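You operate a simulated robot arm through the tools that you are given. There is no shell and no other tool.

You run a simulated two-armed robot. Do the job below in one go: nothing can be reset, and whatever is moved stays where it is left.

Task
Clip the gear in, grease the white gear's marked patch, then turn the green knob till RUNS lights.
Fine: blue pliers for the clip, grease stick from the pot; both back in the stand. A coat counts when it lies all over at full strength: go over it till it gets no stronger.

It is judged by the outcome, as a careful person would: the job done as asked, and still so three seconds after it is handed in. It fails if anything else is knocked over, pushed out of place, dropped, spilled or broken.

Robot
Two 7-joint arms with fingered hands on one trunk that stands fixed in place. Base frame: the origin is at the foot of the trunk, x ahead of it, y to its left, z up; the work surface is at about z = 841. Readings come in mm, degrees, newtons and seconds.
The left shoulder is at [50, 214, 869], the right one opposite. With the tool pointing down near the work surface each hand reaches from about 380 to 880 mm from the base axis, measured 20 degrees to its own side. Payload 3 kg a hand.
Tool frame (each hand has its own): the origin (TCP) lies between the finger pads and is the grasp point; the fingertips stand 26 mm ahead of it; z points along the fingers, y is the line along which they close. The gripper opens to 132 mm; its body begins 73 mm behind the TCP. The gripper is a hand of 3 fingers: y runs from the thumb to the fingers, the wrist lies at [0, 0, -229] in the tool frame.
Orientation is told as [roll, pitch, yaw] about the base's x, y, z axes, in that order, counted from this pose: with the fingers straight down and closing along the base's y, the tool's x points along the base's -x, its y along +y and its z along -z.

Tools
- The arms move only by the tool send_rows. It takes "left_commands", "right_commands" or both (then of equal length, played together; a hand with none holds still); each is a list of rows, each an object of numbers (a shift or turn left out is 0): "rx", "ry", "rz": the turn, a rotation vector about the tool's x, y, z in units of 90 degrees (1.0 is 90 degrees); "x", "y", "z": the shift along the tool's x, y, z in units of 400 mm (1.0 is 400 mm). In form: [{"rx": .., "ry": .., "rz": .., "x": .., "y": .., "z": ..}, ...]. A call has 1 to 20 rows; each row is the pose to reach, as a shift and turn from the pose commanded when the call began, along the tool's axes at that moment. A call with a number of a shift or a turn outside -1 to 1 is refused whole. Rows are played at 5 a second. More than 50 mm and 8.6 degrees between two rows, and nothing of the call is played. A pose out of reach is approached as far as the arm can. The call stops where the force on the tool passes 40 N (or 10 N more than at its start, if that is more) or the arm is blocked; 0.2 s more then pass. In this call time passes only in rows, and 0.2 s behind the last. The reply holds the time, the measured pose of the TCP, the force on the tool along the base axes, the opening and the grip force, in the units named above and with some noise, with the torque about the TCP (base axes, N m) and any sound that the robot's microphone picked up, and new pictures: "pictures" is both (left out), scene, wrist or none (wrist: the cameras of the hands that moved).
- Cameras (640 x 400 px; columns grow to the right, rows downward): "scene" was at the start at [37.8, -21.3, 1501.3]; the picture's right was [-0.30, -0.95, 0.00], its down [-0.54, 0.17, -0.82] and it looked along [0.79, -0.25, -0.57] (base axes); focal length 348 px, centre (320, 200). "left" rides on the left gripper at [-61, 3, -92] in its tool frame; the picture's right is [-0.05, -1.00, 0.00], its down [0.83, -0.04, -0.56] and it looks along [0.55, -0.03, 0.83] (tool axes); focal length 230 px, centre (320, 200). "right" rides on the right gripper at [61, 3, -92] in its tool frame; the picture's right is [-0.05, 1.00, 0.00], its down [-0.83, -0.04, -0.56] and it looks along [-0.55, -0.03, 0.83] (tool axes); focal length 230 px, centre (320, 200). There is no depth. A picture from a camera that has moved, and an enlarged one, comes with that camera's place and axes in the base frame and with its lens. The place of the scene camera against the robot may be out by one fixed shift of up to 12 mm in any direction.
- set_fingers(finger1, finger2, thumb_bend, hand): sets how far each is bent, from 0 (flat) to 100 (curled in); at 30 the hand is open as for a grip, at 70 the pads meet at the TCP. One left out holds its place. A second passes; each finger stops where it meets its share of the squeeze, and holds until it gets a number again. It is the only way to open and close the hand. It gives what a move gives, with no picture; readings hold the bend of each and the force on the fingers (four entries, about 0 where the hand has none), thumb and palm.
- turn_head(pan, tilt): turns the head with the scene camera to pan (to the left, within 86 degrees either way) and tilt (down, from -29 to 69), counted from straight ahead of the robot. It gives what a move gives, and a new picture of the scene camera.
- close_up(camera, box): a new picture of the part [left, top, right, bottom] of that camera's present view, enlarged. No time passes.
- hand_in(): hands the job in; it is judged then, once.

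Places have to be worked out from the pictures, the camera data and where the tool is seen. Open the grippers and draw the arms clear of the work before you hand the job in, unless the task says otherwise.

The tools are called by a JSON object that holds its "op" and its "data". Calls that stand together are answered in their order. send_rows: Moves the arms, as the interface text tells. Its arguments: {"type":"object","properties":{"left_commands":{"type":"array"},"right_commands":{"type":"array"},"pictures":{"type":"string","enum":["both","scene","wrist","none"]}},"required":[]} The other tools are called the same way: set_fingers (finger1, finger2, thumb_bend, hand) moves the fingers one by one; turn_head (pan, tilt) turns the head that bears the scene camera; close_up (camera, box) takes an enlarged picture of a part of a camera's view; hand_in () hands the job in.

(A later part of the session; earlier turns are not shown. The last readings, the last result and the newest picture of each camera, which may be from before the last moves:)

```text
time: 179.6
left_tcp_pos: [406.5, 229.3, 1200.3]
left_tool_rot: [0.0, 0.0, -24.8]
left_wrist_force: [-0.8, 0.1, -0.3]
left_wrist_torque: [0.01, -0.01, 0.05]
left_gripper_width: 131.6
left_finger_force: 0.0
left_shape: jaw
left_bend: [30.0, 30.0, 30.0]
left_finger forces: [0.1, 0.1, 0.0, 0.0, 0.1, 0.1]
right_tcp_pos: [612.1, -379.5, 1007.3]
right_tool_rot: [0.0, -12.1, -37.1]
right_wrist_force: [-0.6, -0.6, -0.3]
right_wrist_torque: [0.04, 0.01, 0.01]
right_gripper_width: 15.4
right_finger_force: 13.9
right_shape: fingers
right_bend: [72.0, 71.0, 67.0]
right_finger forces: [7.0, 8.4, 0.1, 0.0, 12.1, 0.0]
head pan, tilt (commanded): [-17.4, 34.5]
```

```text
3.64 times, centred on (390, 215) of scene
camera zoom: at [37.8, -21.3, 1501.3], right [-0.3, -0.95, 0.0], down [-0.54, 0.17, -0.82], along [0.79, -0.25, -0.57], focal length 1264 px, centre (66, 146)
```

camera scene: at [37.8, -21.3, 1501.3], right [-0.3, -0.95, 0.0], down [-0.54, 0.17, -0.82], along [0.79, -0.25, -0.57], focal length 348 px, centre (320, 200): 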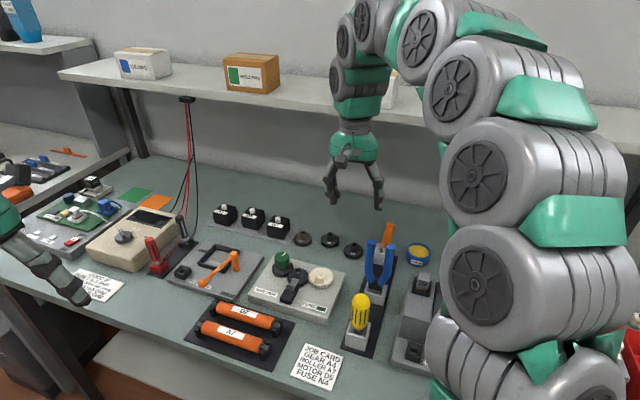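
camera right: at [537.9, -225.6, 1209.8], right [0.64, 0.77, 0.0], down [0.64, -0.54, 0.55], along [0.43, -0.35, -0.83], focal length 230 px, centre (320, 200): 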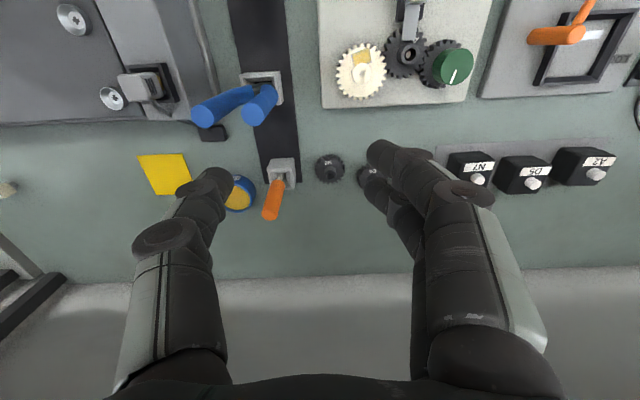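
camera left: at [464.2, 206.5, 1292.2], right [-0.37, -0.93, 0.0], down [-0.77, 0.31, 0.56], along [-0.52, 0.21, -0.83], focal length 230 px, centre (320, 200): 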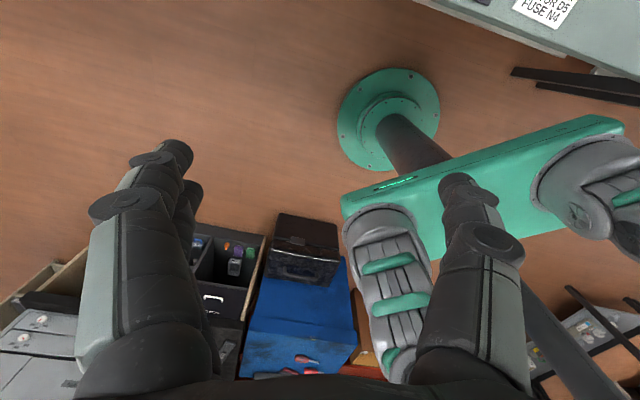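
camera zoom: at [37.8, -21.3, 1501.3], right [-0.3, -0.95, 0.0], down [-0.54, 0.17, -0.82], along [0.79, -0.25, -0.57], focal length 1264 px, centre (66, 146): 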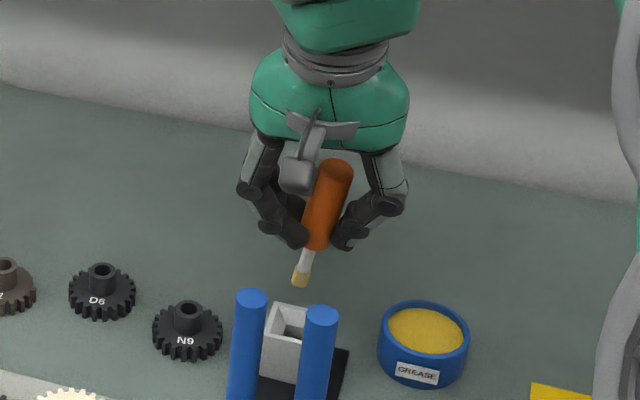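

The stick is held well, tip still golden. Since the pot is close by, I'll top up the grease with a light dip, turning the stick upright on the way.

{"op": "send_rows", "data": {"right_commands": [{"x": -0.0229, "y": -0.0507, "z": 0.0, "rx": 0.0178, "ry": -0.0139}, {"x": -0.0457, "y": -0.1014, "z": 0.01, "rx": 0.0356, "ry": -0.0278}, {"x": -0.0686, "y": -0.1521, "z": 0.04, "rx": 0.0533, "ry": -0.0417}, {"x": -0.0914, "y": -0.2028, "z": 0.0885, "rx": 0.0711, "ry": -0.0556}, {"x": -0.0914, "y": -0.2028, "z": 0.0885, "rx": 0.0711, "ry": -0.0556}], "pictures": "none"}}

{"op": "close_up", "data": {"camera": "right", "box": [200, 40, 440, 240]}}

{"op": "close_up", "data": {"camera": "scene", "box": [365, 160, 455, 270]}}

```text
time: 180.8
left_tcp_pos: [406.6, 229.2, 1199.9]
left_tool_rot: [-0.1, 0.1, -24.7]
left_wrist_force: [-0.3, 0.4, 0.3]
left_wrist_torque: [-0.01, 0.02, 0.0]
left_gripper_width: 132.0
left_finger_force: 0.1
left_shape: jaw
left_bend: [30.0, 30.0, 30.0]
left_finger forces: [0.0, 0.1, 0.0, 0.0, 0.1, 0.0]
right_tcp_pos: [596.3, -470.5, 978.6]
right_tool_rot: [-6.4, -17.0, -36.8]
right_wrist_force: [0.4, -0.1, -0.7]
right_wrist_torque: [0.02, 0.01, -0.01]
right_gripper_width: 15.4
right_finger_force: 13.3
right_shape: fingers
right_bend: [72.0, 71.0, 67.0]
right_finger forces: [6.9, 8.4, 0.0, 0.1, 12.2, 0.0]
head pan, tilt (commanded): [-17.4, 34.5]
```

```text
2.00 times, centred on (320, 140) of right
camera zoom: at [535.6, -407.9, 1047.3], right [0.66, 0.75, -0.09], down [0.52, -0.36, 0.78], along [0.54, -0.56, -0.62], focal length 460 px, centre (320, 320)
```

zoom: 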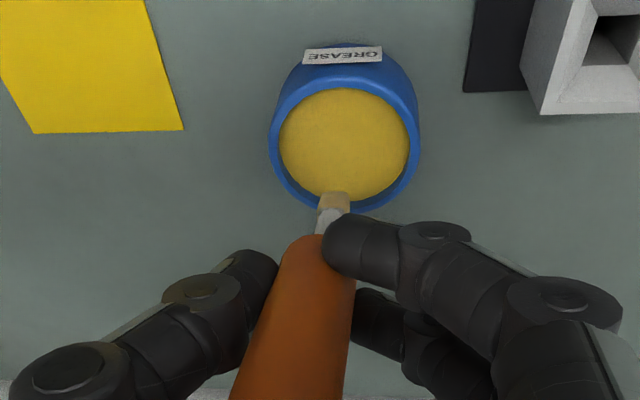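

```text
3.64 times, centred on (410, 215) of scene
camera zoom: at [37.8, -21.3, 1501.3], right [-0.3, -0.95, 0.0], down [-0.54, 0.17, -0.82], along [0.79, -0.25, -0.57], focal length 1264 px, centre (-7, 146)
```

zoom: 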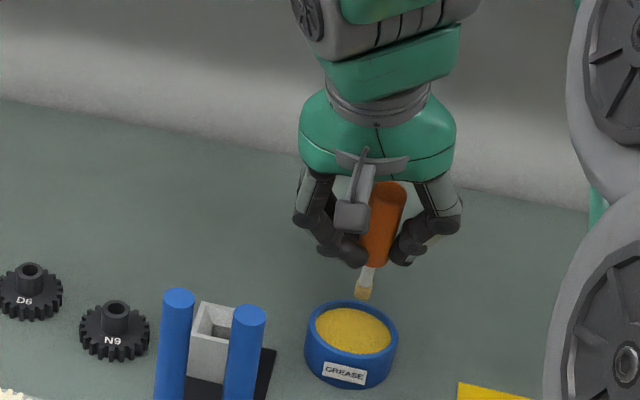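

Tip is over the pot's centre. Light dip.

{"op": "send_rows", "data": {"right_commands": [{"x": 0.0107, "y": 0.004, "z": 0.0347}, {"x": 0.0187, "y": 0.0069, "z": 0.0607}, {"x": 0.0253, "y": 0.0094, "z": 0.0822}, {"x": 0.0267, "y": 0.0099, "z": 0.0867}], "pictures": "none"}}

{"op": "close_up", "data": {"camera": "scene", "box": [375, 200, 455, 270]}}

```text
time: 181.8
left_tcp_pos: [407.0, 228.5, 1200.3]
left_tool_rot: [0.0, 0.0, -24.7]
left_wrist_force: [0.2, 0.5, 0.6]
left_wrist_torque: [-0.01, 0.0, -0.02]
left_gripper_width: 131.7
left_finger_force: 0.1
left_shape: jaw
left_bend: [30.0, 30.0, 30.0]
left_finger forces: [0.0, 0.0, 0.0, 0.0, 0.0, 0.1]
right_tcp_pos: [597.8, -469.8, 942.2]
right_tool_rot: [-6.4, -17.0, -36.8]
right_wrist_force: [-0.5, 1.8, 10.9]
right_wrist_torque: [-0.07, 0.03, -0.03]
right_gripper_width: 15.7
right_finger_force: 15.6
right_shape: fingers
right_bend: [73.0, 72.0, 67.0]
right_finger forces: [8.2, 8.9, 0.0, 0.0, 13.0, 0.0]
head pan, tilt (commanded): [-17.4, 34.5]
```

```text
5.71 times, centred on (415, 235) of scene
camera zoom: at [37.6, -21.2, 1501.3], right [-0.3, -0.95, 0.0], down [-0.54, 0.17, -0.82], along [0.79, -0.25, -0.57], focal length 1987 px, centre (-223, 0)
```

zoom: 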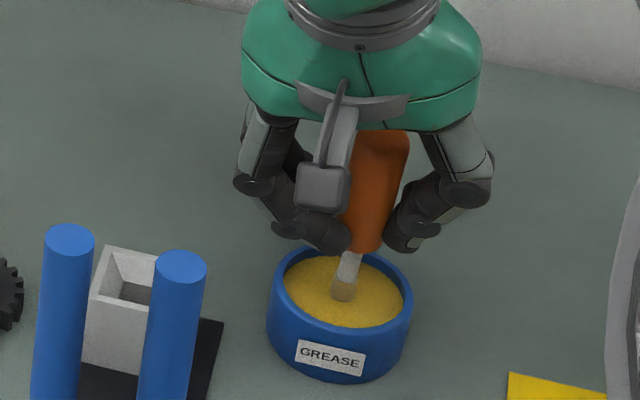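

Loaded (11 N contact). Raising and taking the route behind the stand back toward the gear.

{"op": "send_rows", "data": {"right_commands": [{"x": -0.0274, "y": -0.0102, "z": -0.0891}, {"x": -0.0548, "y": -0.0204, "z": -0.1782}, {"x": -0.053, "y": 0.0473, "z": -0.1863}, {"x": -0.0512, "y": 0.1149, "z": -0.1944}, {"x": -0.0494, "y": 0.1826, "z": -0.2025}, {"x": -0.0477, "y": 0.2503, "z": -0.2106}, {"x": -0.0459, "y": 0.3179, "z": -0.2186}, {"x": -0.0441, "y": 0.3856, "z": -0.2267}, {"x": -0.0423, "y": 0.4532, "z": -0.2348}, {"x": -0.0405, "y": 0.5209, "z": -0.2429}, {"x": -0.0405, "y": 0.5209, "z": -0.2429}], "pictures": "none"}}

{"op": "close_up", "data": {"camera": "right", "box": [200, 40, 440, 240]}}

```text
time: 184.2
left_tcp_pos: [407.7, 229.3, 1199.8]
left_tool_rot: [0.1, -0.1, -24.7]
left_wrist_force: [-0.4, -0.2, -1.2]
left_wrist_torque: [0.01, -0.04, -0.01]
left_gripper_width: 131.8
left_finger_force: 0.0
left_shape: jaw
left_bend: [30.0, 30.0, 30.0]
left_finger forces: [0.1, 0.0, 0.2, 0.0, 0.1, 0.0]
right_tcp_pos: [725.0, -289.7, 1017.7]
right_tool_rot: [-6.4, -16.9, -36.9]
right_wrist_force: [0.1, 0.5, 0.5]
right_wrist_torque: [0.01, 0.0, -0.01]
right_gripper_width: 15.6
right_finger_force: 12.5
right_shape: fingers
right_bend: [73.0, 72.0, 67.0]
right_finger forces: [5.9, 8.6, 0.0, 0.1, 11.6, 0.0]
head pan, tilt (commanded): [-17.4, 34.5]
```

```text
2.00 times, centred on (320, 140) of right
camera zoom: at [663.9, -228.1, 1084.9], right [0.66, 0.75, -0.09], down [0.52, -0.36, 0.77], along [0.54, -0.56, -0.63], focal length 460 px, centre (320, 320)
```

zoom: 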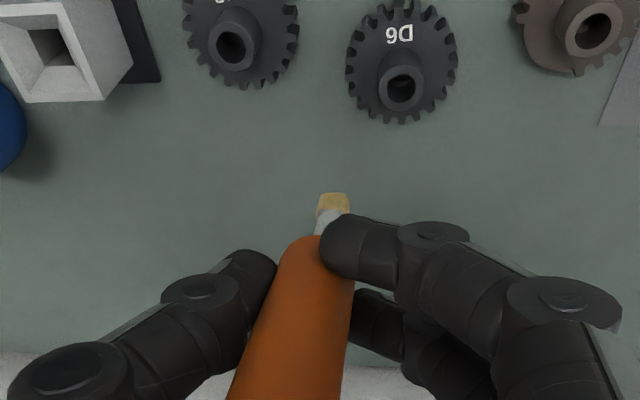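

Now back over the white gear with the tip just short of the near strip.

{"op": "send_rows", "data": {"right_commands": [{"x": 0.062, "y": -0.0035, "z": -0.0095}, {"x": 0.1241, "y": -0.007, "z": -0.019}, {"x": 0.1861, "y": -0.0105, "z": -0.0285}, {"x": 0.2482, "y": -0.014, "z": -0.038}, {"x": 0.3102, "y": -0.0175, "z": -0.0475}, {"x": 0.3722, "y": -0.021, "z": -0.057}, {"x": 0.4343, "y": -0.0245, "z": -0.0665}, {"x": 0.4963, "y": -0.028, "z": -0.076}, {"x": 0.4963, "y": -0.028, "z": -0.076}], "pictures": "none"}}

{"op": "close_up", "data": {"camera": "right", "box": [260, 40, 400, 160]}}

{"op": "close_up", "data": {"camera": "scene", "box": [290, 220, 350, 290]}}

```text
time: 186.2
left_tcp_pos: [406.3, 228.3, 1199.8]
left_tool_rot: [0.0, 0.1, -24.7]
left_wrist_force: [-0.7, 0.0, -0.1]
left_wrist_torque: [0.01, 0.05, -0.02]
left_gripper_width: 131.6
left_finger_force: 0.1
left_shape: jaw
left_bend: [30.0, 30.0, 30.0]
left_finger forces: [0.1, 0.0, 0.0, 0.1, 0.0, 0.0]
right_tcp_pos: [559.2, -178.0, 986.3]
right_tool_rot: [-6.4, -16.9, -36.8]
right_wrist_force: [0.1, -0.2, -0.5]
right_wrist_torque: [0.0, 0.01, -0.02]
right_gripper_width: 15.4
right_finger_force: 13.0
right_shape: fingers
right_bend: [73.0, 72.0, 67.0]
right_finger forces: [5.8, 8.3, 0.0, 0.0, 11.6, 0.0]
head pan, tilt (commanded): [-17.4, 34.5]
```

```text
3.33 times, centred on (330, 100) of right
camera zoom: at [497.8, -115.4, 1055.5], right [0.66, 0.75, -0.09], down [0.52, -0.36, 0.77], along [0.54, -0.56, -0.63], focal length 767 px, centre (287, 533)
```

zoom: 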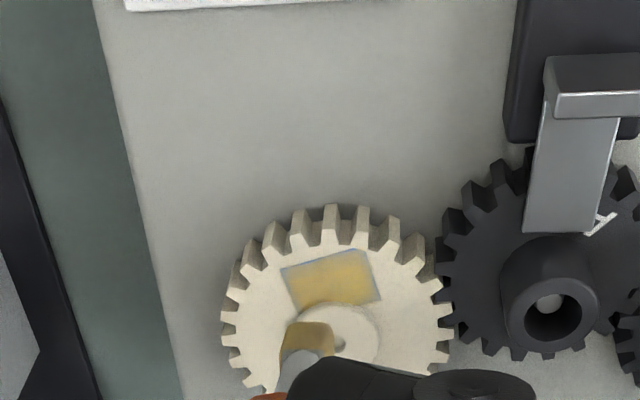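

```text
5.71 times, centred on (320, 255) of scene
camera zoom: at [37.8, -21.3, 1501.3], right [-0.3, -0.95, 0.0], down [-0.54, 0.17, -0.82], along [0.79, -0.25, -0.57], focal length 1987 px, centre (320, -114)
```

zoom: 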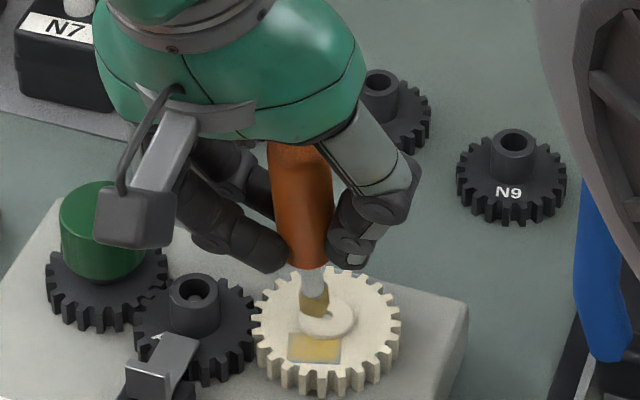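

Tip is well placed, leaning slightly forward so its near edge touches first. Pressing on the near strip's middle and wiggling, then checking force and picture.

{"op": "send_rows", "data": {"right_commands": [{"x": 0.0041, "y": 0.0053, "z": 0.0337}, {"x": 0.0082, "y": 0.0106, "z": 0.0673}, {"x": 0.0119, "y": 0.012, "z": 0.0792}, {"x": 0.0154, "y": 0.011, "z": 0.0782}, {"x": 0.0084, "y": 0.013, "z": 0.0802}, {"x": 0.0119, "y": 0.012, "z": 0.0792}], "pictures": "none"}}

{"op": "close_up", "data": {"camera": "scene", "box": [308, 268, 332, 288]}}

{"op": "close_up", "data": {"camera": "right", "box": [290, 70, 370, 130]}}

```text
time: 187.6
left_tcp_pos: [406.3, 228.6, 1200.5]
left_tool_rot: [0.0, 0.1, -24.7]
left_wrist_force: [-0.4, 0.0, -0.6]
left_wrist_torque: [0.03, 0.05, 0.0]
left_gripper_width: 132.0
left_finger_force: 0.2
left_shape: jaw
left_bend: [30.0, 30.0, 30.0]
left_finger forces: [0.0, 0.0, 0.0, 0.0, 0.0, 0.0]
right_tcp_pos: [565.3, -181.5, 956.3]
right_tool_rot: [-6.4, -17.1, -36.8]
right_wrist_force: [-1.0, -0.4, 2.9]
right_wrist_torque: [-0.01, -0.05, 0.0]
right_gripper_width: 15.2
right_finger_force: 14.0
right_shape: fingers
right_bend: [73.0, 72.0, 67.0]
right_finger forces: [6.2, 8.8, 0.1, 0.0, 12.2, 0.0]
head pan, tilt (commanded): [-17.4, 34.5]
```

```text
16.00 times, centred on (320, 278) of scene
camera zoom: at [37.7, -21.3, 1501.3], right [-0.3, -0.95, 0.0], down [-0.54, 0.17, -0.82], along [0.79, -0.25, -0.57], focal length 5563 px, centre (320, -1048)
```

zoom: 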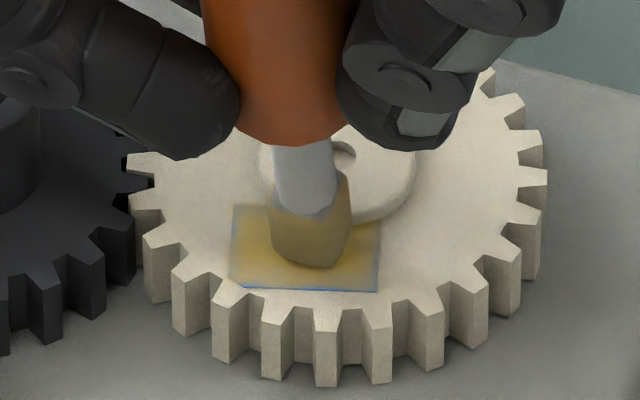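

```text
6.67 times, centred on (330, 100) of right
camera zoom: at [503.6, -117.7, 1025.3], right [0.66, 0.75, -0.09], down [0.52, -0.36, 0.78], along [0.55, -0.56, -0.63], focal length 1534 px, centre (253, 867)
```

zoom: 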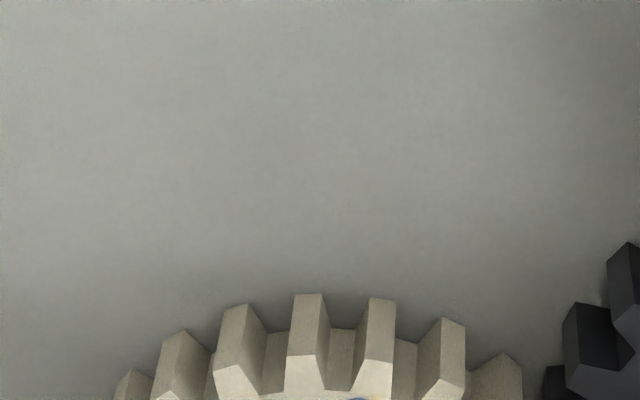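

Good, clean contact (3.4 N). It touches ~4.5 mm inside the near edge, so I'll shift 3.5 mm outward and do press-and-wiggle stations along the near strip toward the -w side.

{"op": "send_rows", "data": {"right_commands": [{"x": 0.0079, "y": -0.0046, "z": -0.0006}, {"x": 0.0114, "y": -0.0056, "z": -0.0016}, {"x": 0.0044, "y": -0.0036, "z": 0.0004}, {"x": 0.0079, "y": -0.0046, "z": -0.0006}, {"x": 0.0016, "y": -0.0157, "z": -0.0119}, {"x": 0.0057, "y": -0.0142, "z": 0.0012}, {"x": 0.0092, "y": -0.0152, "z": 0.0002}, {"x": 0.0022, "y": -0.0132, "z": 0.0022}, {"x": -0.001, "y": -0.0265, "z": -0.0099}, {"x": 0.0031, "y": -0.025, "z": 0.0032}, {"x": 0.0066, "y": -0.026, "z": 0.0022}, {"x": -0.0004, "y": -0.024, "z": 0.0042}, {"x": 0.0066, "y": -0.026, "z": 0.0022}, {"x": -0.001, "y": -0.0265, "z": -0.0099}, {"x": 0.0061, "y": 0.0035, "z": -0.0154}, {"x": 0.0102, "y": 0.005, "z": -0.0023}, {"x": 0.0137, "y": 0.004, "z": -0.0033}, {"x": 0.0067, "y": 0.006, "z": -0.0013}, {"x": 0.0102, "y": 0.005, "z": -0.0023}], "pictures": "none"}}

{"op": "close_up", "data": {"camera": "scene", "box": [308, 268, 332, 288]}}

```text
time: 191.6
left_tcp_pos: [406.4, 229.0, 1199.1]
left_tool_rot: [0.0, 0.0, -24.8]
left_wrist_force: [-0.4, 0.6, 0.0]
left_wrist_torque: [0.0, 0.0, -0.01]
left_gripper_width: 132.4
left_finger_force: 0.0
left_shape: jaw
left_bend: [30.0, 30.0, 30.0]
left_finger forces: [0.0, 0.0, 0.0, 0.0, 0.0, 0.1]
right_tcp_pos: [562.5, -175.9, 956.2]
right_tool_rot: [-6.4, -17.0, -36.8]
right_wrist_force: [-1.5, 1.3, 2.8]
right_wrist_torque: [-0.01, 0.0, 0.05]
right_gripper_width: 14.9
right_finger_force: 14.3
right_shape: fingers
right_bend: [73.0, 72.0, 67.0]
right_finger forces: [7.5, 9.6, 0.0, 0.0, 12.2, 0.1]
head pan, tilt (commanded): [-17.4, 34.5]
```

```text
16.00 times, centred on (320, 278) of scene
camera zoom: at [37.7, -21.3, 1501.3], right [-0.3, -0.95, 0.0], down [-0.54, 0.17, -0.82], along [0.79, -0.25, -0.57], focal length 5563 px, centre (320, -1048)
```

zoom: 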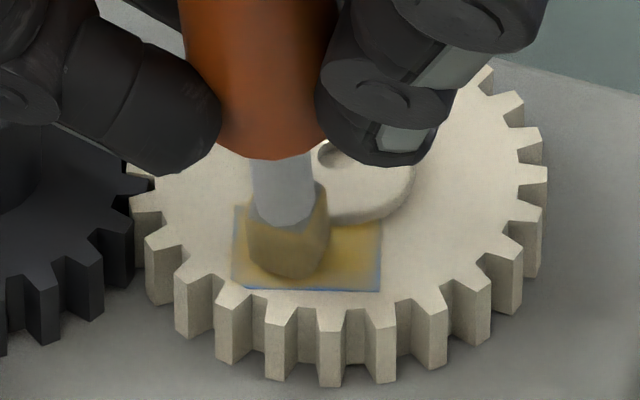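

Near strip is improving; contact still ~2 mm inside. Another pass 2 mm further out, from the +w side back to the -w corner.

{"op": "send_rows", "data": {"right_commands": [{"x": 0.0046, "y": -0.0013, "z": -0.0013}, {"x": 0.0011, "y": -0.0003, "z": -0.0003}, {"x": 0.0046, "y": -0.0013, "z": -0.0013}, {"x": 0.0032, "y": 0.0069, "z": -0.015}, {"x": 0.0069, "y": 0.0083, "z": -0.0031}, {"x": 0.0034, "y": 0.0093, "z": -0.0021}, {"x": 0.0069, "y": 0.0083, "z": -0.0031}, {"x": 0.0054, "y": 0.0165, "z": -0.0167}, {"x": 0.0091, "y": 0.0179, "z": -0.0048}, {"x": 0.0056, "y": 0.0189, "z": -0.0038}, {"x": 0.0091, "y": 0.0179, "z": -0.0048}, {"x": -0.0014, "y": -0.0123, "z": -0.0114}, {"x": 0.0023, "y": -0.0109, "z": 0.0005}, {"x": -0.0012, "y": -0.0099, "z": 0.0015}, {"x": -0.0036, "y": -0.0219, "z": -0.0097}, {"x": 0.0001, "y": -0.0205, "z": 0.0022}, {"x": -0.0034, "y": -0.0195, "z": 0.0032}, {"x": -0.0062, "y": -0.0327, "z": -0.0077}, {"x": -0.0025, "y": -0.0313, "z": 0.0042}, {"x": -0.006, "y": -0.0303, "z": 0.0052}], "pictures": "none"}}

{"op": "close_up", "data": {"camera": "scene", "box": [308, 268, 332, 288]}}

{"op": "close_up", "data": {"camera": "right", "box": [290, 90, 370, 150]}}

```text
time: 195.8
left_tcp_pos: [405.7, 228.7, 1199.2]
left_tool_rot: [-0.1, 0.1, -24.6]
left_wrist_force: [0.6, -0.2, 0.1]
left_wrist_torque: [-0.03, -0.01, -0.02]
left_gripper_width: 131.8
left_finger_force: 0.0
left_shape: jaw
left_bend: [30.0, 30.0, 30.0]
left_finger forces: [0.1, 0.0, 0.1, 0.0, 0.0, 0.0]
right_tcp_pos: [557.3, -188.5, 957.4]
right_tool_rot: [-6.2, -17.0, -37.0]
right_wrist_force: [-1.1, 1.2, 6.0]
right_wrist_torque: [-0.03, 0.03, 0.0]
right_gripper_width: 14.5
right_finger_force: 15.1
right_shape: fingers
right_bend: [73.0, 72.0, 67.0]
right_finger forces: [8.9, 9.5, 0.1, 0.1, 12.5, 0.0]
head pan, tilt (commanded): [-17.4, 34.5]
```

```text
16.00 times, centred on (320, 278) of scene
camera zoom: at [37.7, -21.3, 1501.3], right [-0.3, -0.95, 0.0], down [-0.54, 0.17, -0.82], along [0.79, -0.25, -0.57], focal length 5563 px, centre (320, -1048)
```

zoom: 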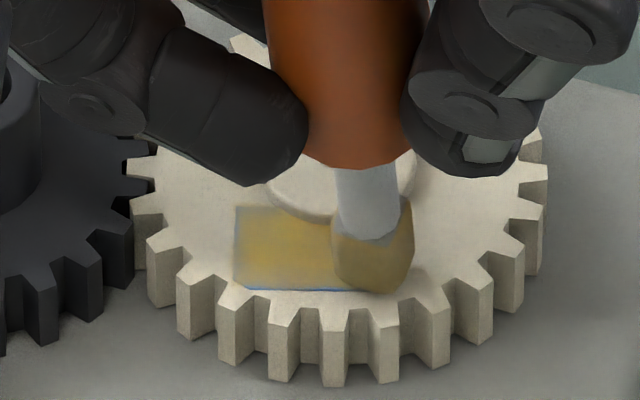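

```text
6.67 times, centred on (330, 120) of right
camera zoom: at [496.5, -124.7, 1024.9], right [0.66, 0.75, -0.09], down [0.52, -0.36, 0.78], along [0.55, -0.56, -0.63], focal length 1534 px, centre (253, 733)
```

zoom: 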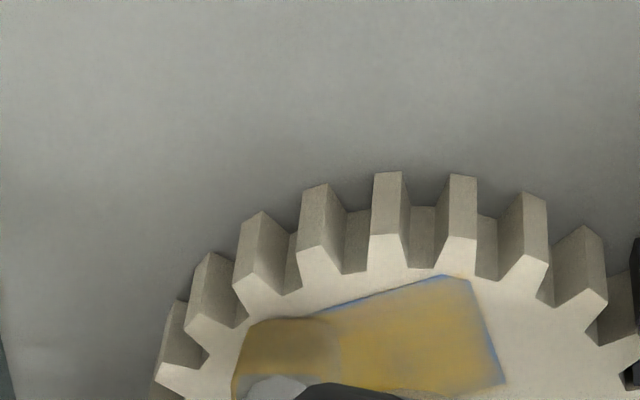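

The near strip is now golden right to the edge. Next the two side edges: up and down the -w edge here, then the +w edge, and lift.

{"op": "send_rows", "data": {"right_commands": [{"x": -0.007, "y": 0.0019, "z": 0.0019}, {"x": -0.0139, "y": 0.0039, "z": 0.0038}, {"x": -0.0186, "y": 0.0052, "z": 0.0051}, {"x": -0.0139, "y": 0.0039, "z": 0.0038}, {"x": -0.007, "y": 0.0019, "z": 0.0019}, {"x": 0.0, "y": 0.0, "z": 0.0}, {"x": -0.0037, "y": -0.0014, "z": -0.0119}, {"x": 0.0081, "y": 0.049, "z": -0.0211}, {"x": 0.0118, "y": 0.0504, "z": -0.0092}, {"x": 0.0048, "y": 0.0523, "z": -0.0073}, {"x": -0.0021, "y": 0.0543, "z": -0.0054}, {"x": -0.0091, "y": 0.0562, "z": -0.0034}, {"x": -0.0021, "y": 0.0543, "z": -0.0054}, {"x": 0.0048, "y": 0.0523, "z": -0.0073}, {"x": 0.0118, "y": 0.0504, "z": -0.0092}, {"x": -0.0101, "y": 0.0423, "z": -0.0805}, {"x": -0.0101, "y": 0.0423, "z": -0.0805}], "pictures": "none"}}

{"op": "close_up", "data": {"camera": "scene", "box": [308, 268, 332, 288]}}

{"op": "close_up", "data": {"camera": "right", "box": [290, 70, 370, 130]}}

```text
time: 199.4
left_tcp_pos: [407.3, 229.3, 1201.8]
left_tool_rot: [0.0, -0.1, -24.7]
left_wrist_force: [-0.8, 0.7, -0.3]
left_wrist_torque: [-0.02, 0.0, 0.01]
left_gripper_width: 131.9
left_finger_force: 0.0
left_shape: jaw
left_bend: [30.0, 30.0, 30.0]
left_finger forces: [0.1, 0.0, 0.1, 0.0, 0.0, 0.1]
right_tcp_pos: [566.2, -168.6, 988.5]
right_tool_rot: [-6.4, -17.1, -36.8]
right_wrist_force: [-0.4, -0.7, -0.2]
right_wrist_torque: [0.01, 0.01, 0.02]
right_gripper_width: 14.3
right_finger_force: 13.8
right_shape: fingers
right_bend: [73.0, 72.0, 67.0]
right_finger forces: [7.1, 9.6, 0.0, 0.0, 11.7, 0.0]
head pan, tilt (commanded): [-17.4, 34.5]
```

```text
16.00 times, centred on (320, 278) of scene
camera zoom: at [37.8, -21.3, 1501.3], right [-0.3, -0.95, 0.0], down [-0.54, 0.17, -0.82], along [0.79, -0.25, -0.57], focal length 5563 px, centre (320, -1048)
```

zoom: 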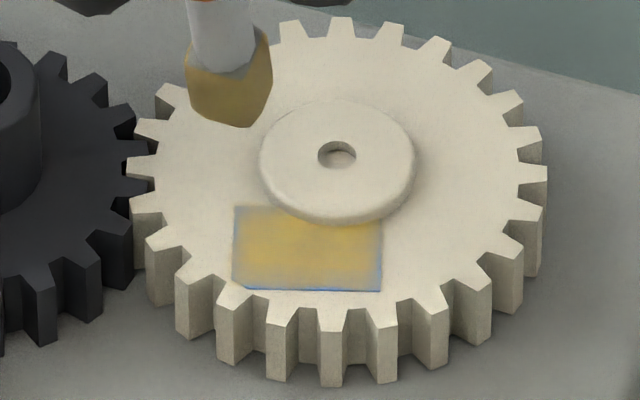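

```text
6.67 times, centred on (330, 100) of right
camera zoom: at [505.4, -105.3, 1055.4], right [0.66, 0.75, -0.09], down [0.52, -0.36, 0.77], along [0.54, -0.56, -0.63], focal length 1534 px, centre (253, 867)
```

zoom: 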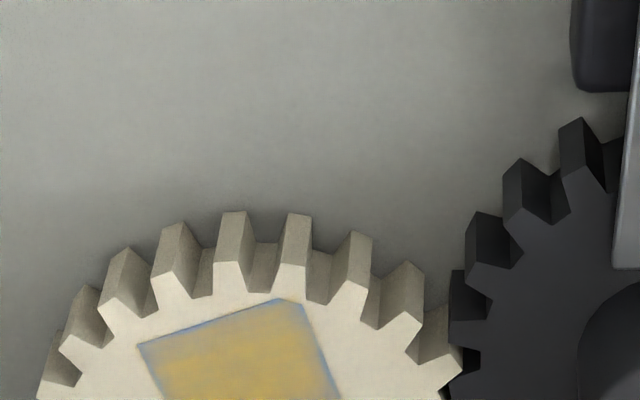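

{"op": "close_up", "data": {"camera": "right", "box": [304, 112, 344, 142]}}

{"op": "close_up", "data": {"camera": "scene", "box": [312, 272, 328, 284]}}

```text
13.33 times, centred on (324, 127) of right
camera zoom: at [505.4, -105.3, 1055.4], right [0.66, 0.75, -0.09], down [0.52, -0.36, 0.77], along [0.54, -0.56, -0.63], focal length 3068 px, centre (267, 1173)
```

zoom: 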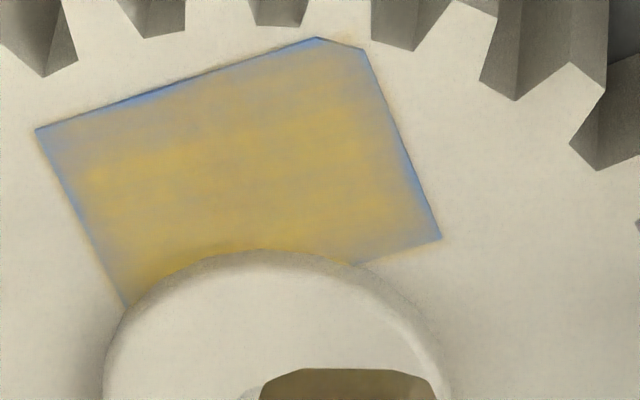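

```text
16.00 times, centred on (320, 278) of scene
camera zoom: at [37.8, -21.3, 1501.3], right [-0.3, -0.95, 0.0], down [-0.54, 0.17, -0.82], along [0.79, -0.25, -0.57], focal length 5563 px, centre (320, -1048)
```

zoom: 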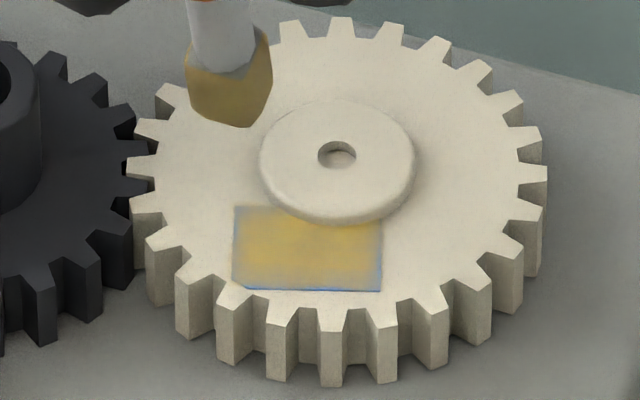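

The rim is now nearly even (~2 mm all round, as expected from a blurred coat edge). The grip is good, so one more firm pass exactly along the near edge for certainty.

{"op": "send_rows", "data": {"right_commands": [{"x": 0.0179, "y": 0.0044, "z": 0.0608}, {"x": 0.0216, "y": 0.0058, "z": 0.0727}, {"x": 0.0208, "y": 0.0022, "z": 0.0734}, {"x": 0.0157, "y": -0.0052, "z": 0.0626}, {"x": 0.0194, "y": -0.0038, "z": 0.0745}, {"x": 0.0186, "y": -0.0074, "z": 0.0752}, {"x": 0.0134, "y": -0.0148, "z": 0.0644}, {"x": 0.0171, "y": -0.0134, "z": 0.0763}, {"x": 0.0163, "y": -0.017, "z": 0.077}, {"x": 0.0112, "y": -0.0244, "z": 0.0661}, {"x": 0.0149, "y": -0.023, "z": 0.078}, {"x": 0.0141, "y": -0.0266, "z": 0.0787}, {"x": 0.0089, "y": -0.034, "z": 0.0679}, {"x": 0.0126, "y": -0.0326, "z": 0.0798}, {"x": 0.0118, "y": -0.0362, "z": 0.0805}, {"x": 0.0067, "y": -0.0436, "z": 0.0696}, {"x": 0.0104, "y": -0.0422, "z": 0.0815}, {"x": 0.0112, "y": -0.0386, "z": 0.0808}, {"x": -0.0115, "y": -0.0503, "z": 0.0102}, {"x": -0.0115, "y": -0.0503, "z": 0.0102}], "pictures": "none"}}

{"op": "close_up", "data": {"camera": "right", "box": [320, 100, 370, 140]}}

{"op": "close_up", "data": {"camera": "scene", "box": [308, 268, 332, 288]}}

```text
time: 203.6
left_tcp_pos: [407.0, 230.0, 1199.8]
left_tool_rot: [0.1, -0.1, -24.7]
left_wrist_force: [0.4, 0.6, -0.2]
left_wrist_torque: [0.0, -0.01, 0.0]
left_gripper_width: 131.8
left_finger_force: 0.1
left_shape: jaw
left_bend: [30.0, 30.0, 30.0]
left_finger forces: [0.0, 0.0, 0.1, 0.1, 0.0, 0.0]
right_tcp_pos: [555.1, -187.2, 984.2]
right_tool_rot: [-6.4, -16.9, -36.8]
right_wrist_force: [-0.4, 0.7, -0.7]
right_wrist_torque: [0.0, -0.01, 0.01]
right_gripper_width: 13.9
right_finger_force: 13.7
right_shape: fingers
right_bend: [73.0, 72.0, 67.0]
right_finger forces: [6.6, 9.4, 0.0, 0.0, 11.8, 0.0]
head pan, tilt (commanded): [-17.4, 34.5]
```

```text
10.00 times, centred on (345, 120) of right
camera zoom: at [494.4, -123.9, 1052.8], right [0.66, 0.75, -0.09], down [0.52, -0.36, 0.77], along [0.54, -0.56, -0.63], focal length 2301 px, centre (70, 1000)
```

zoom: 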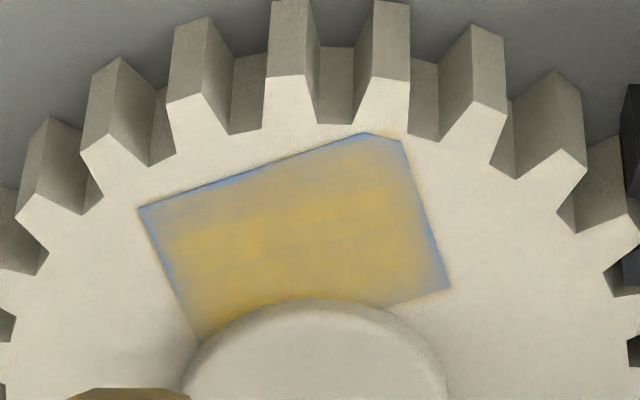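

```text
16.00 times, centred on (320, 278) of scene
camera zoom: at [37.8, -21.3, 1501.3], right [-0.3, -0.95, 0.0], down [-0.54, 0.17, -0.82], along [0.79, -0.25, -0.57], focal length 5563 px, centre (320, -1048)
```

zoom: 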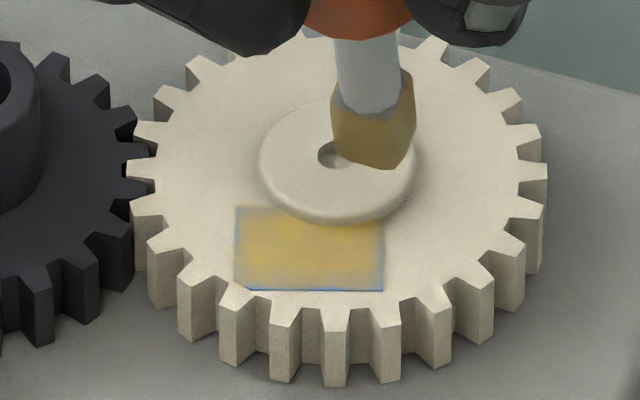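

The coat is now even right to the edges. Returning the stick to the stand: up and rearward with the stick upright.

{"op": "send_rows", "data": {"right_commands": [{"x": -0.0329, "y": -0.0122, "z": -0.1069}, {"x": -0.1026, "y": -0.0043, "z": -0.0864, "ry": 0.0093}, {"x": -0.1724, "y": 0.0035, "z": -0.066, "ry": 0.0185}, {"x": -0.2421, "y": 0.0114, "z": -0.0455, "ry": 0.0278}, {"x": -0.3118, "y": 0.0193, "z": -0.0251, "ry": 0.0371}, {"x": -0.3816, "y": 0.0271, "z": -0.0046, "ry": 0.0463}, {"x": -0.4513, "y": 0.035, "z": 0.0158, "ry": 0.0556}, {"x": -0.4513, "y": 0.035, "z": 0.0158, "ry": 0.0556}], "pictures": "none"}}

{"op": "close_up", "data": {"camera": "right", "box": [160, 0, 480, 280]}}

```text
time: 205.4
left_tcp_pos: [407.5, 230.0, 1199.0]
left_tool_rot: [0.0, 0.0, -24.7]
left_wrist_force: [-0.7, -0.9, 0.4]
left_wrist_torque: [-0.02, 0.04, 0.01]
left_gripper_width: 131.8
left_finger_force: 0.0
left_shape: jaw
left_bend: [30.0, 30.0, 30.0]
left_finger forces: [0.0, 0.0, 0.0, 0.0, 0.1, 0.0]
right_tcp_pos: [705.4, -283.1, 1030.8]
right_tool_rot: [-6.2, -12.0, -37.4]
right_wrist_force: [-1.1, 0.5, -0.4]
right_wrist_torque: [0.01, 0.0, 0.01]
right_gripper_width: 13.7
right_finger_force: 13.0
right_shape: fingers
right_bend: [73.0, 72.0, 67.0]
right_finger forces: [5.7, 8.9, 0.0, 0.1, 11.2, 0.0]
head pan, tilt (commanded): [-17.4, 34.5]
```

```text
1.43 times, centred on (320, 140) of right
camera zoom: at [649.7, -222.5, 1106.5], right [0.66, 0.74, -0.09], down [0.56, -0.41, 0.72], along [0.5, -0.53, -0.69], focal length 329 px, centre (320, 286)
```

zoom: 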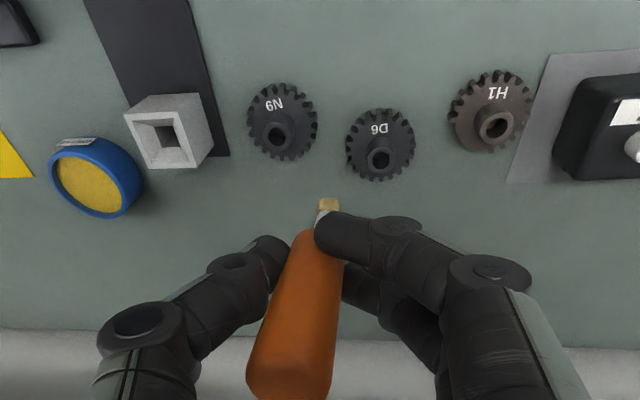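

Sideways to above the socket.

{"op": "send_rows", "data": {"right_commands": [{"x": 0.0031, "y": -0.0612, "z": 0.0112}, {"x": 0.0062, "y": -0.1224, "z": 0.0223}, {"x": 0.0093, "y": -0.1837, "z": 0.0335}, {"x": 0.0124, "y": -0.2449, "z": 0.0446}, {"x": 0.0155, "y": -0.3061, "z": 0.0558}, {"x": 0.0155, "y": -0.3061, "z": 0.0558}], "pictures": "none"}}

{"op": "close_up", "data": {"camera": "right", "box": [240, 40, 400, 180]}}

{"op": "close_up", "data": {"camera": "scene", "box": [345, 160, 435, 270]}}

```text
time: 206.8
left_tcp_pos: [406.7, 230.1, 1200.0]
left_tool_rot: [0.1, 0.1, -24.6]
left_wrist_force: [0.0, -0.6, 0.4]
left_wrist_torque: [0.03, 0.02, 0.01]
left_gripper_width: 131.7
left_finger_force: 0.0
left_shape: jaw
left_bend: [30.0, 30.0, 30.0]
left_finger forces: [0.1, 0.0, 0.0, 0.0, 0.0, 0.0]
right_tcp_pos: [627.0, -377.3, 1020.2]
right_tool_rot: [-6.1, -12.1, -37.4]
right_wrist_force: [-0.2, 0.4, -0.6]
right_wrist_torque: [-0.02, -0.01, 0.0]
right_gripper_width: 13.8
right_finger_force: 13.3
right_shape: fingers
right_bend: [73.0, 72.0, 67.0]
right_finger forces: [5.8, 9.0, 0.0, 0.0, 11.2, 0.0]
head pan, tilt (commanded): [-17.4, 34.5]
```

```text
2.86 times, centred on (320, 110) of right
camera zoom: at [571.8, -317.9, 1095.8], right [0.66, 0.74, -0.09], down [0.56, -0.41, 0.72], along [0.5, -0.53, -0.69], focal length 657 px, centre (320, 457)
```

zoom: 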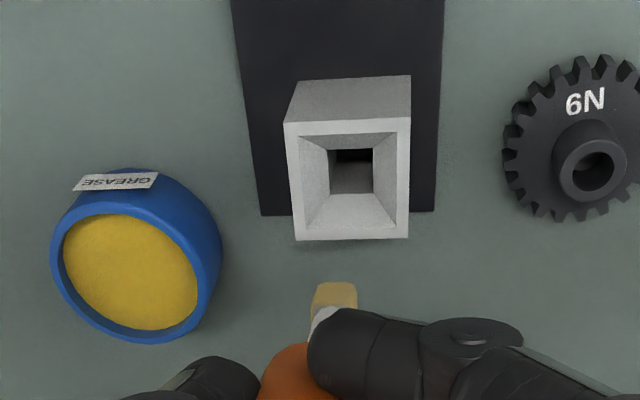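

```text
3.64 times, centred on (390, 215) of scene
camera zoom: at [37.8, -21.3, 1501.3], right [-0.3, -0.95, 0.0], down [-0.54, 0.17, -0.82], along [0.79, -0.25, -0.57], focal length 1264 px, centre (66, 146)
```

zoom: 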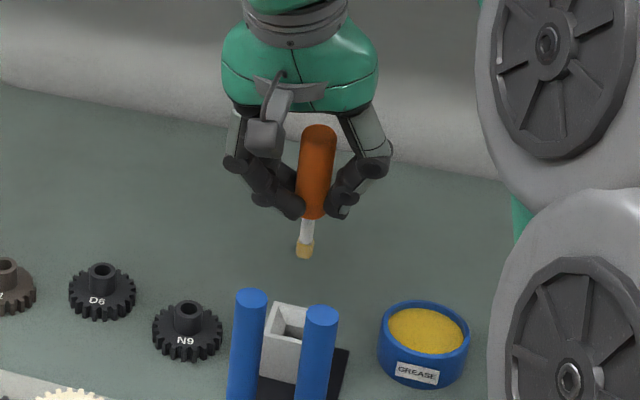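

Tip is centred over the socket and the stick upright. Lowering 56 mm to the funnel.

{"op": "send_rows", "data": {"right_commands": [{"x": 0.0121, "y": 0.005, "z": 0.0451}, {"x": 0.0225, "y": 0.01, "z": 0.0903}, {"x": 0.0328, "y": 0.0151, "z": 0.1354}, {"x": 0.0328, "y": 0.0151, "z": 0.1354}], "pictures": "none"}}

{"op": "close_up", "data": {"camera": "right", "box": [260, 50, 380, 150]}}

{"op": "close_up", "data": {"camera": "scene", "box": [350, 190, 420, 270]}}

```text
time: 207.8
left_tcp_pos: [406.6, 230.1, 1198.4]
left_tool_rot: [-0.1, -0.1, -24.7]
left_wrist_force: [0.2, 0.1, 0.3]
left_wrist_torque: [0.0, -0.01, -0.01]
left_gripper_width: 132.0
left_finger_force: 0.0
left_shape: jaw
left_bend: [30.0, 30.0, 30.0]
left_finger forces: [0.0, 0.0, 0.1, 0.1, 0.0, 0.1]
right_tcp_pos: [626.8, -378.5, 964.0]
right_tool_rot: [-6.2, -12.1, -37.5]
right_wrist_force: [-0.6, 0.5, -0.8]
right_wrist_torque: [0.01, -0.04, 0.0]
right_gripper_width: 13.3
right_finger_force: 13.3
right_shape: fingers
right_bend: [73.0, 72.0, 67.0]
right_finger forces: [5.8, 9.0, 0.0, 0.0, 11.1, 0.0]
head pan, tilt (commanded): [-17.4, 34.5]
```

```text
4.00 times, centred on (320, 100) of right
camera zoom: at [570.8, -317.7, 1039.6], right [0.66, 0.74, -0.09], down [0.56, -0.41, 0.72], along [0.5, -0.53, -0.69], focal length 920 px, centre (320, 600)
```

zoom: 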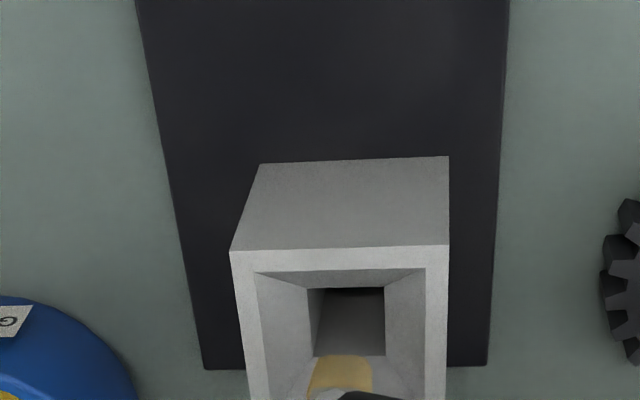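

```text
5.00 times, centred on (385, 230) of scene
camera zoom: at [37.8, -21.3, 1501.3], right [-0.3, -0.95, 0.0], down [-0.54, 0.17, -0.82], along [0.79, -0.25, -0.57], focal length 1739 px, centre (-5, 50)
```

zoom: 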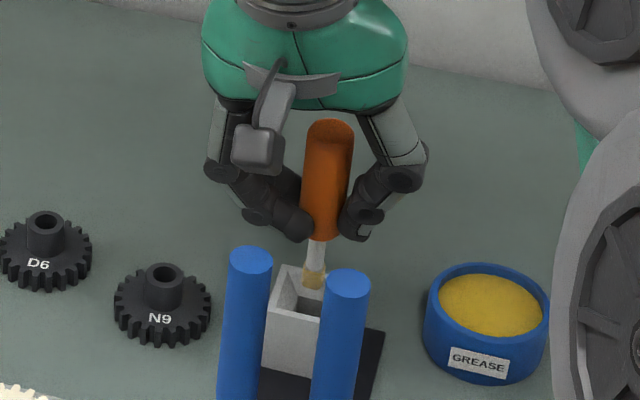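

Aligned within 1 mm. Lowering 34 mm into the socket.

{"op": "send_rows", "data": {"right_commands": [{"x": 0.0042, "y": 0.0022, "z": 0.0194}, {"x": 0.0088, "y": 0.0046, "z": 0.0413}, {"x": 0.0135, "y": 0.0071, "z": 0.0632}, {"x": 0.0177, "y": 0.0092, "z": 0.0827}], "pictures": "none"}}

{"op": "close_up", "data": {"camera": "right", "box": [240, 60, 400, 200]}}

{"op": "close_up", "data": {"camera": "scene", "box": [350, 190, 420, 270]}}

```text
time: 208.8
left_tcp_pos: [406.9, 227.8, 1200.1]
left_tool_rot: [-0.1, 0.0, -24.7]
left_wrist_force: [0.5, 0.3, 0.0]
left_wrist_torque: [-0.01, 0.02, 0.01]
left_gripper_width: 131.9
left_finger_force: 0.1
left_shape: jaw
left_bend: [30.0, 30.0, 30.0]
left_finger forces: [0.0, 0.0, 0.1, 0.0, 0.0, 0.0]
right_tcp_pos: [625.0, -377.0, 929.3]
right_tool_rot: [-6.2, -12.0, -37.4]
right_wrist_force: [0.3, 0.0, 0.2]
right_wrist_torque: [0.01, 0.02, -0.03]
right_gripper_width: 13.7
right_finger_force: 13.1
right_shape: fingers
right_bend: [73.0, 72.0, 67.0]
right_finger forces: [5.9, 9.1, 0.0, 0.0, 11.1, 0.0]
head pan, tilt (commanded): [-17.4, 34.5]
```

```text
2.86 times, centred on (320, 130) of right
camera zoom: at [569.7, -316.7, 1006.1], right [0.66, 0.74, -0.09], down [0.56, -0.41, 0.72], along [0.5, -0.53, -0.69], focal length 657 px, centre (320, 400)
```

zoom: 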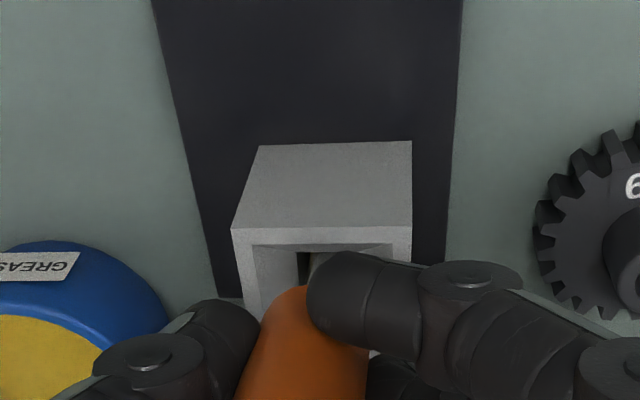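

```text
5.00 times, centred on (385, 230) of scene
camera zoom: at [37.8, -21.3, 1501.3], right [-0.3, -0.95, 0.0], down [-0.54, 0.17, -0.82], along [0.79, -0.25, -0.57], focal length 1739 px, centre (-5, 50)
```

zoom: 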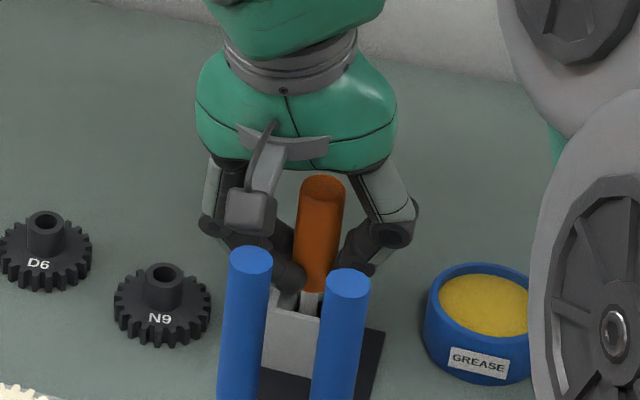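

Nearly seated. Lowering 6 mm more in 2 mm steps.

{"op": "send_rows", "data": {"right_commands": [{"x": 0.001, "y": 0.0005, "z": 0.0049}, {"x": 0.0021, "y": 0.0011, "z": 0.0097}, {"x": 0.0031, "y": 0.0016, "z": 0.0146}], "pictures": "none"}}

```text
time: 209.6
left_tcp_pos: [407.0, 229.0, 1200.2]
left_tool_rot: [0.0, 0.0, -24.6]
left_wrist_force: [-0.3, -0.3, 0.4]
left_wrist_torque: [0.02, 0.03, -0.03]
left_gripper_width: 132.2
left_finger_force: 0.1
left_shape: jaw
left_bend: [30.0, 30.0, 30.0]
left_finger forces: [0.0, 0.0, 0.0, 0.0, 0.0, 0.0]
right_tcp_pos: [625.0, -377.4, 924.6]
right_tool_rot: [-6.2, -12.0, -37.4]
right_wrist_force: [-0.2, -0.8, -0.1]
right_wrist_torque: [0.01, 0.01, 0.02]
right_gripper_width: 13.5
right_finger_force: 13.0
right_shape: fingers
right_bend: [73.0, 72.0, 67.0]
right_finger forces: [5.7, 9.0, 0.0, 0.0, 11.1, 0.0]
head pan, tilt (commanded): [-17.4, 34.5]
```

{"op": "send_rows", "data": {"right_commands": [{"x": 0.001, "y": 0.0005, "z": 0.0049}, {"x": 0.0021, "y": 0.0011, "z": 0.0097}], "pictures": "none"}}

{"op": "close_up", "data": {"camera": "right", "box": [200, 60, 440, 260]}}

```text
time: 210.2
left_tcp_pos: [407.3, 227.8, 1199.5]
left_tool_rot: [0.0, -0.1, -24.8]
left_wrist_force: [-0.6, -0.7, 0.1]
left_wrist_torque: [0.03, 0.01, 0.0]
left_gripper_width: 131.9
left_finger_force: 0.1
left_shape: jaw
left_bend: [30.0, 30.0, 30.0]
left_finger forces: [0.0, 0.1, 0.0, 0.0, 0.0, 0.0]
right_tcp_pos: [625.6, -378.6, 920.8]
right_tool_rot: [-6.3, -11.9, -37.4]
right_wrist_force: [-0.7, 0.0, 0.1]
right_wrist_torque: [0.03, -0.02, -0.01]
right_gripper_width: 13.5
right_finger_force: 12.6
right_shape: fingers
right_bend: [73.0, 72.0, 67.0]
right_finger forces: [5.8, 9.0, 0.0, 0.1, 11.1, 0.0]
head pan, tilt (commanded): [-17.4, 34.5]
```

```text
2.00 times, centred on (320, 160) of right
camera zoom: at [569.6, -317.9, 996.3], right [0.66, 0.74, -0.1], down [0.56, -0.41, 0.72], along [0.49, -0.53, -0.69], focal length 460 px, centre (320, 280)
```

zoom: 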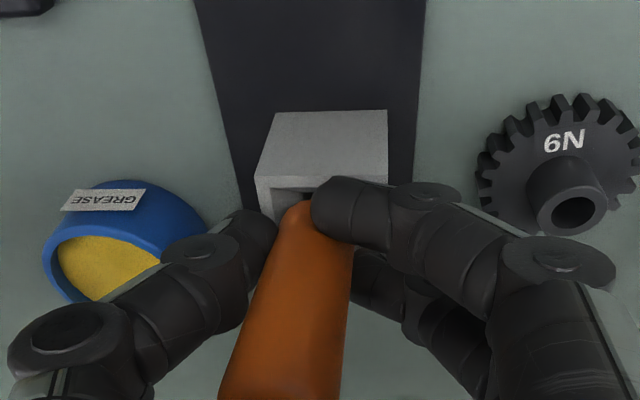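

It's at the same height at which it was picked up. Releasing in two stages.

{"op": "set_fingers", "data": {"hand": "right", "finger1": 66, "finger2": 66, "thumb_bend": 65}}

{"op": "set_fingers", "data": {"hand": "right", "finger1": 48, "finger2": 48, "thumb_bend": 45}}

{"op": "close_up", "data": {"camera": "right", "box": [180, 60, 460, 300]}}

```text
time: 211.2
left_tcp_pos: [406.0, 228.8, 1199.4]
left_tool_rot: [0.0, 0.0, -24.7]
left_wrist_force: [-0.8, 0.3, -0.3]
left_wrist_torque: [0.01, 0.01, 0.01]
left_gripper_width: 132.0
left_finger_force: 0.0
left_shape: jaw
left_bend: [30.0, 30.0, 30.0]
left_finger forces: [0.0, 0.0, 0.1, 0.0, 0.0, 0.0]
right_tcp_pos: [625.7, -377.6, 920.7]
right_tool_rot: [-6.2, -11.9, -37.3]
right_wrist_force: [0.7, -0.5, 0.9]
right_wrist_torque: [0.0, -0.02, 0.0]
right_gripper_width: 19.5
right_finger_force: 1.4
right_shape: fingers
right_bend: [66.0, 65.0, 64.0]
right_finger forces: [0.0, 1.8, 0.0, 0.0, 1.5, 0.1]
head pan, tilt (commanded): [-17.4, 34.5]
```

```text
time: 212.2
left_tcp_pos: [405.8, 229.1, 1200.7]
left_tool_rot: [0.0, 0.0, -24.7]
left_wrist_force: [0.0, 0.0, -0.5]
left_wrist_torque: [-0.02, 0.04, 0.04]
left_gripper_width: 132.0
left_finger_force: 0.0
left_shape: jaw
left_bend: [30.0, 30.0, 30.0]
left_finger forces: [0.1, 0.1, 0.0, 0.0, 0.0, 0.1]
right_tcp_pos: [625.5, -377.3, 921.0]
right_tool_rot: [-6.1, -12.0, -37.4]
right_wrist_force: [-0.2, -0.2, -1.2]
right_wrist_torque: [0.03, -0.01, -0.02]
right_gripper_width: 79.0
right_finger_force: 0.1
right_shape: fingers
right_bend: [48.0, 48.0, 45.0]
right_finger forces: [0.0, 0.1, 0.0, 0.0, 0.1, 0.1]
head pan, tilt (commanded): [-17.4, 34.5]
```

```text
1.67 times, centred on (320, 180) of right
camera zoom: at [569.7, -317.8, 996.3], right [0.66, 0.74, -0.1], down [0.56, -0.41, 0.72], along [0.5, -0.53, -0.69], focal length 384 px, centre (320, 233)
```

zoom: 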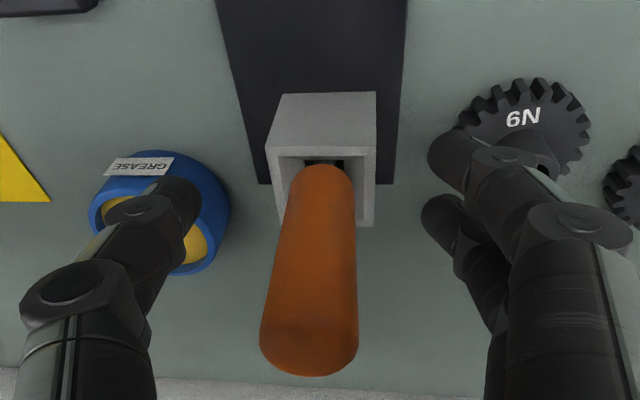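

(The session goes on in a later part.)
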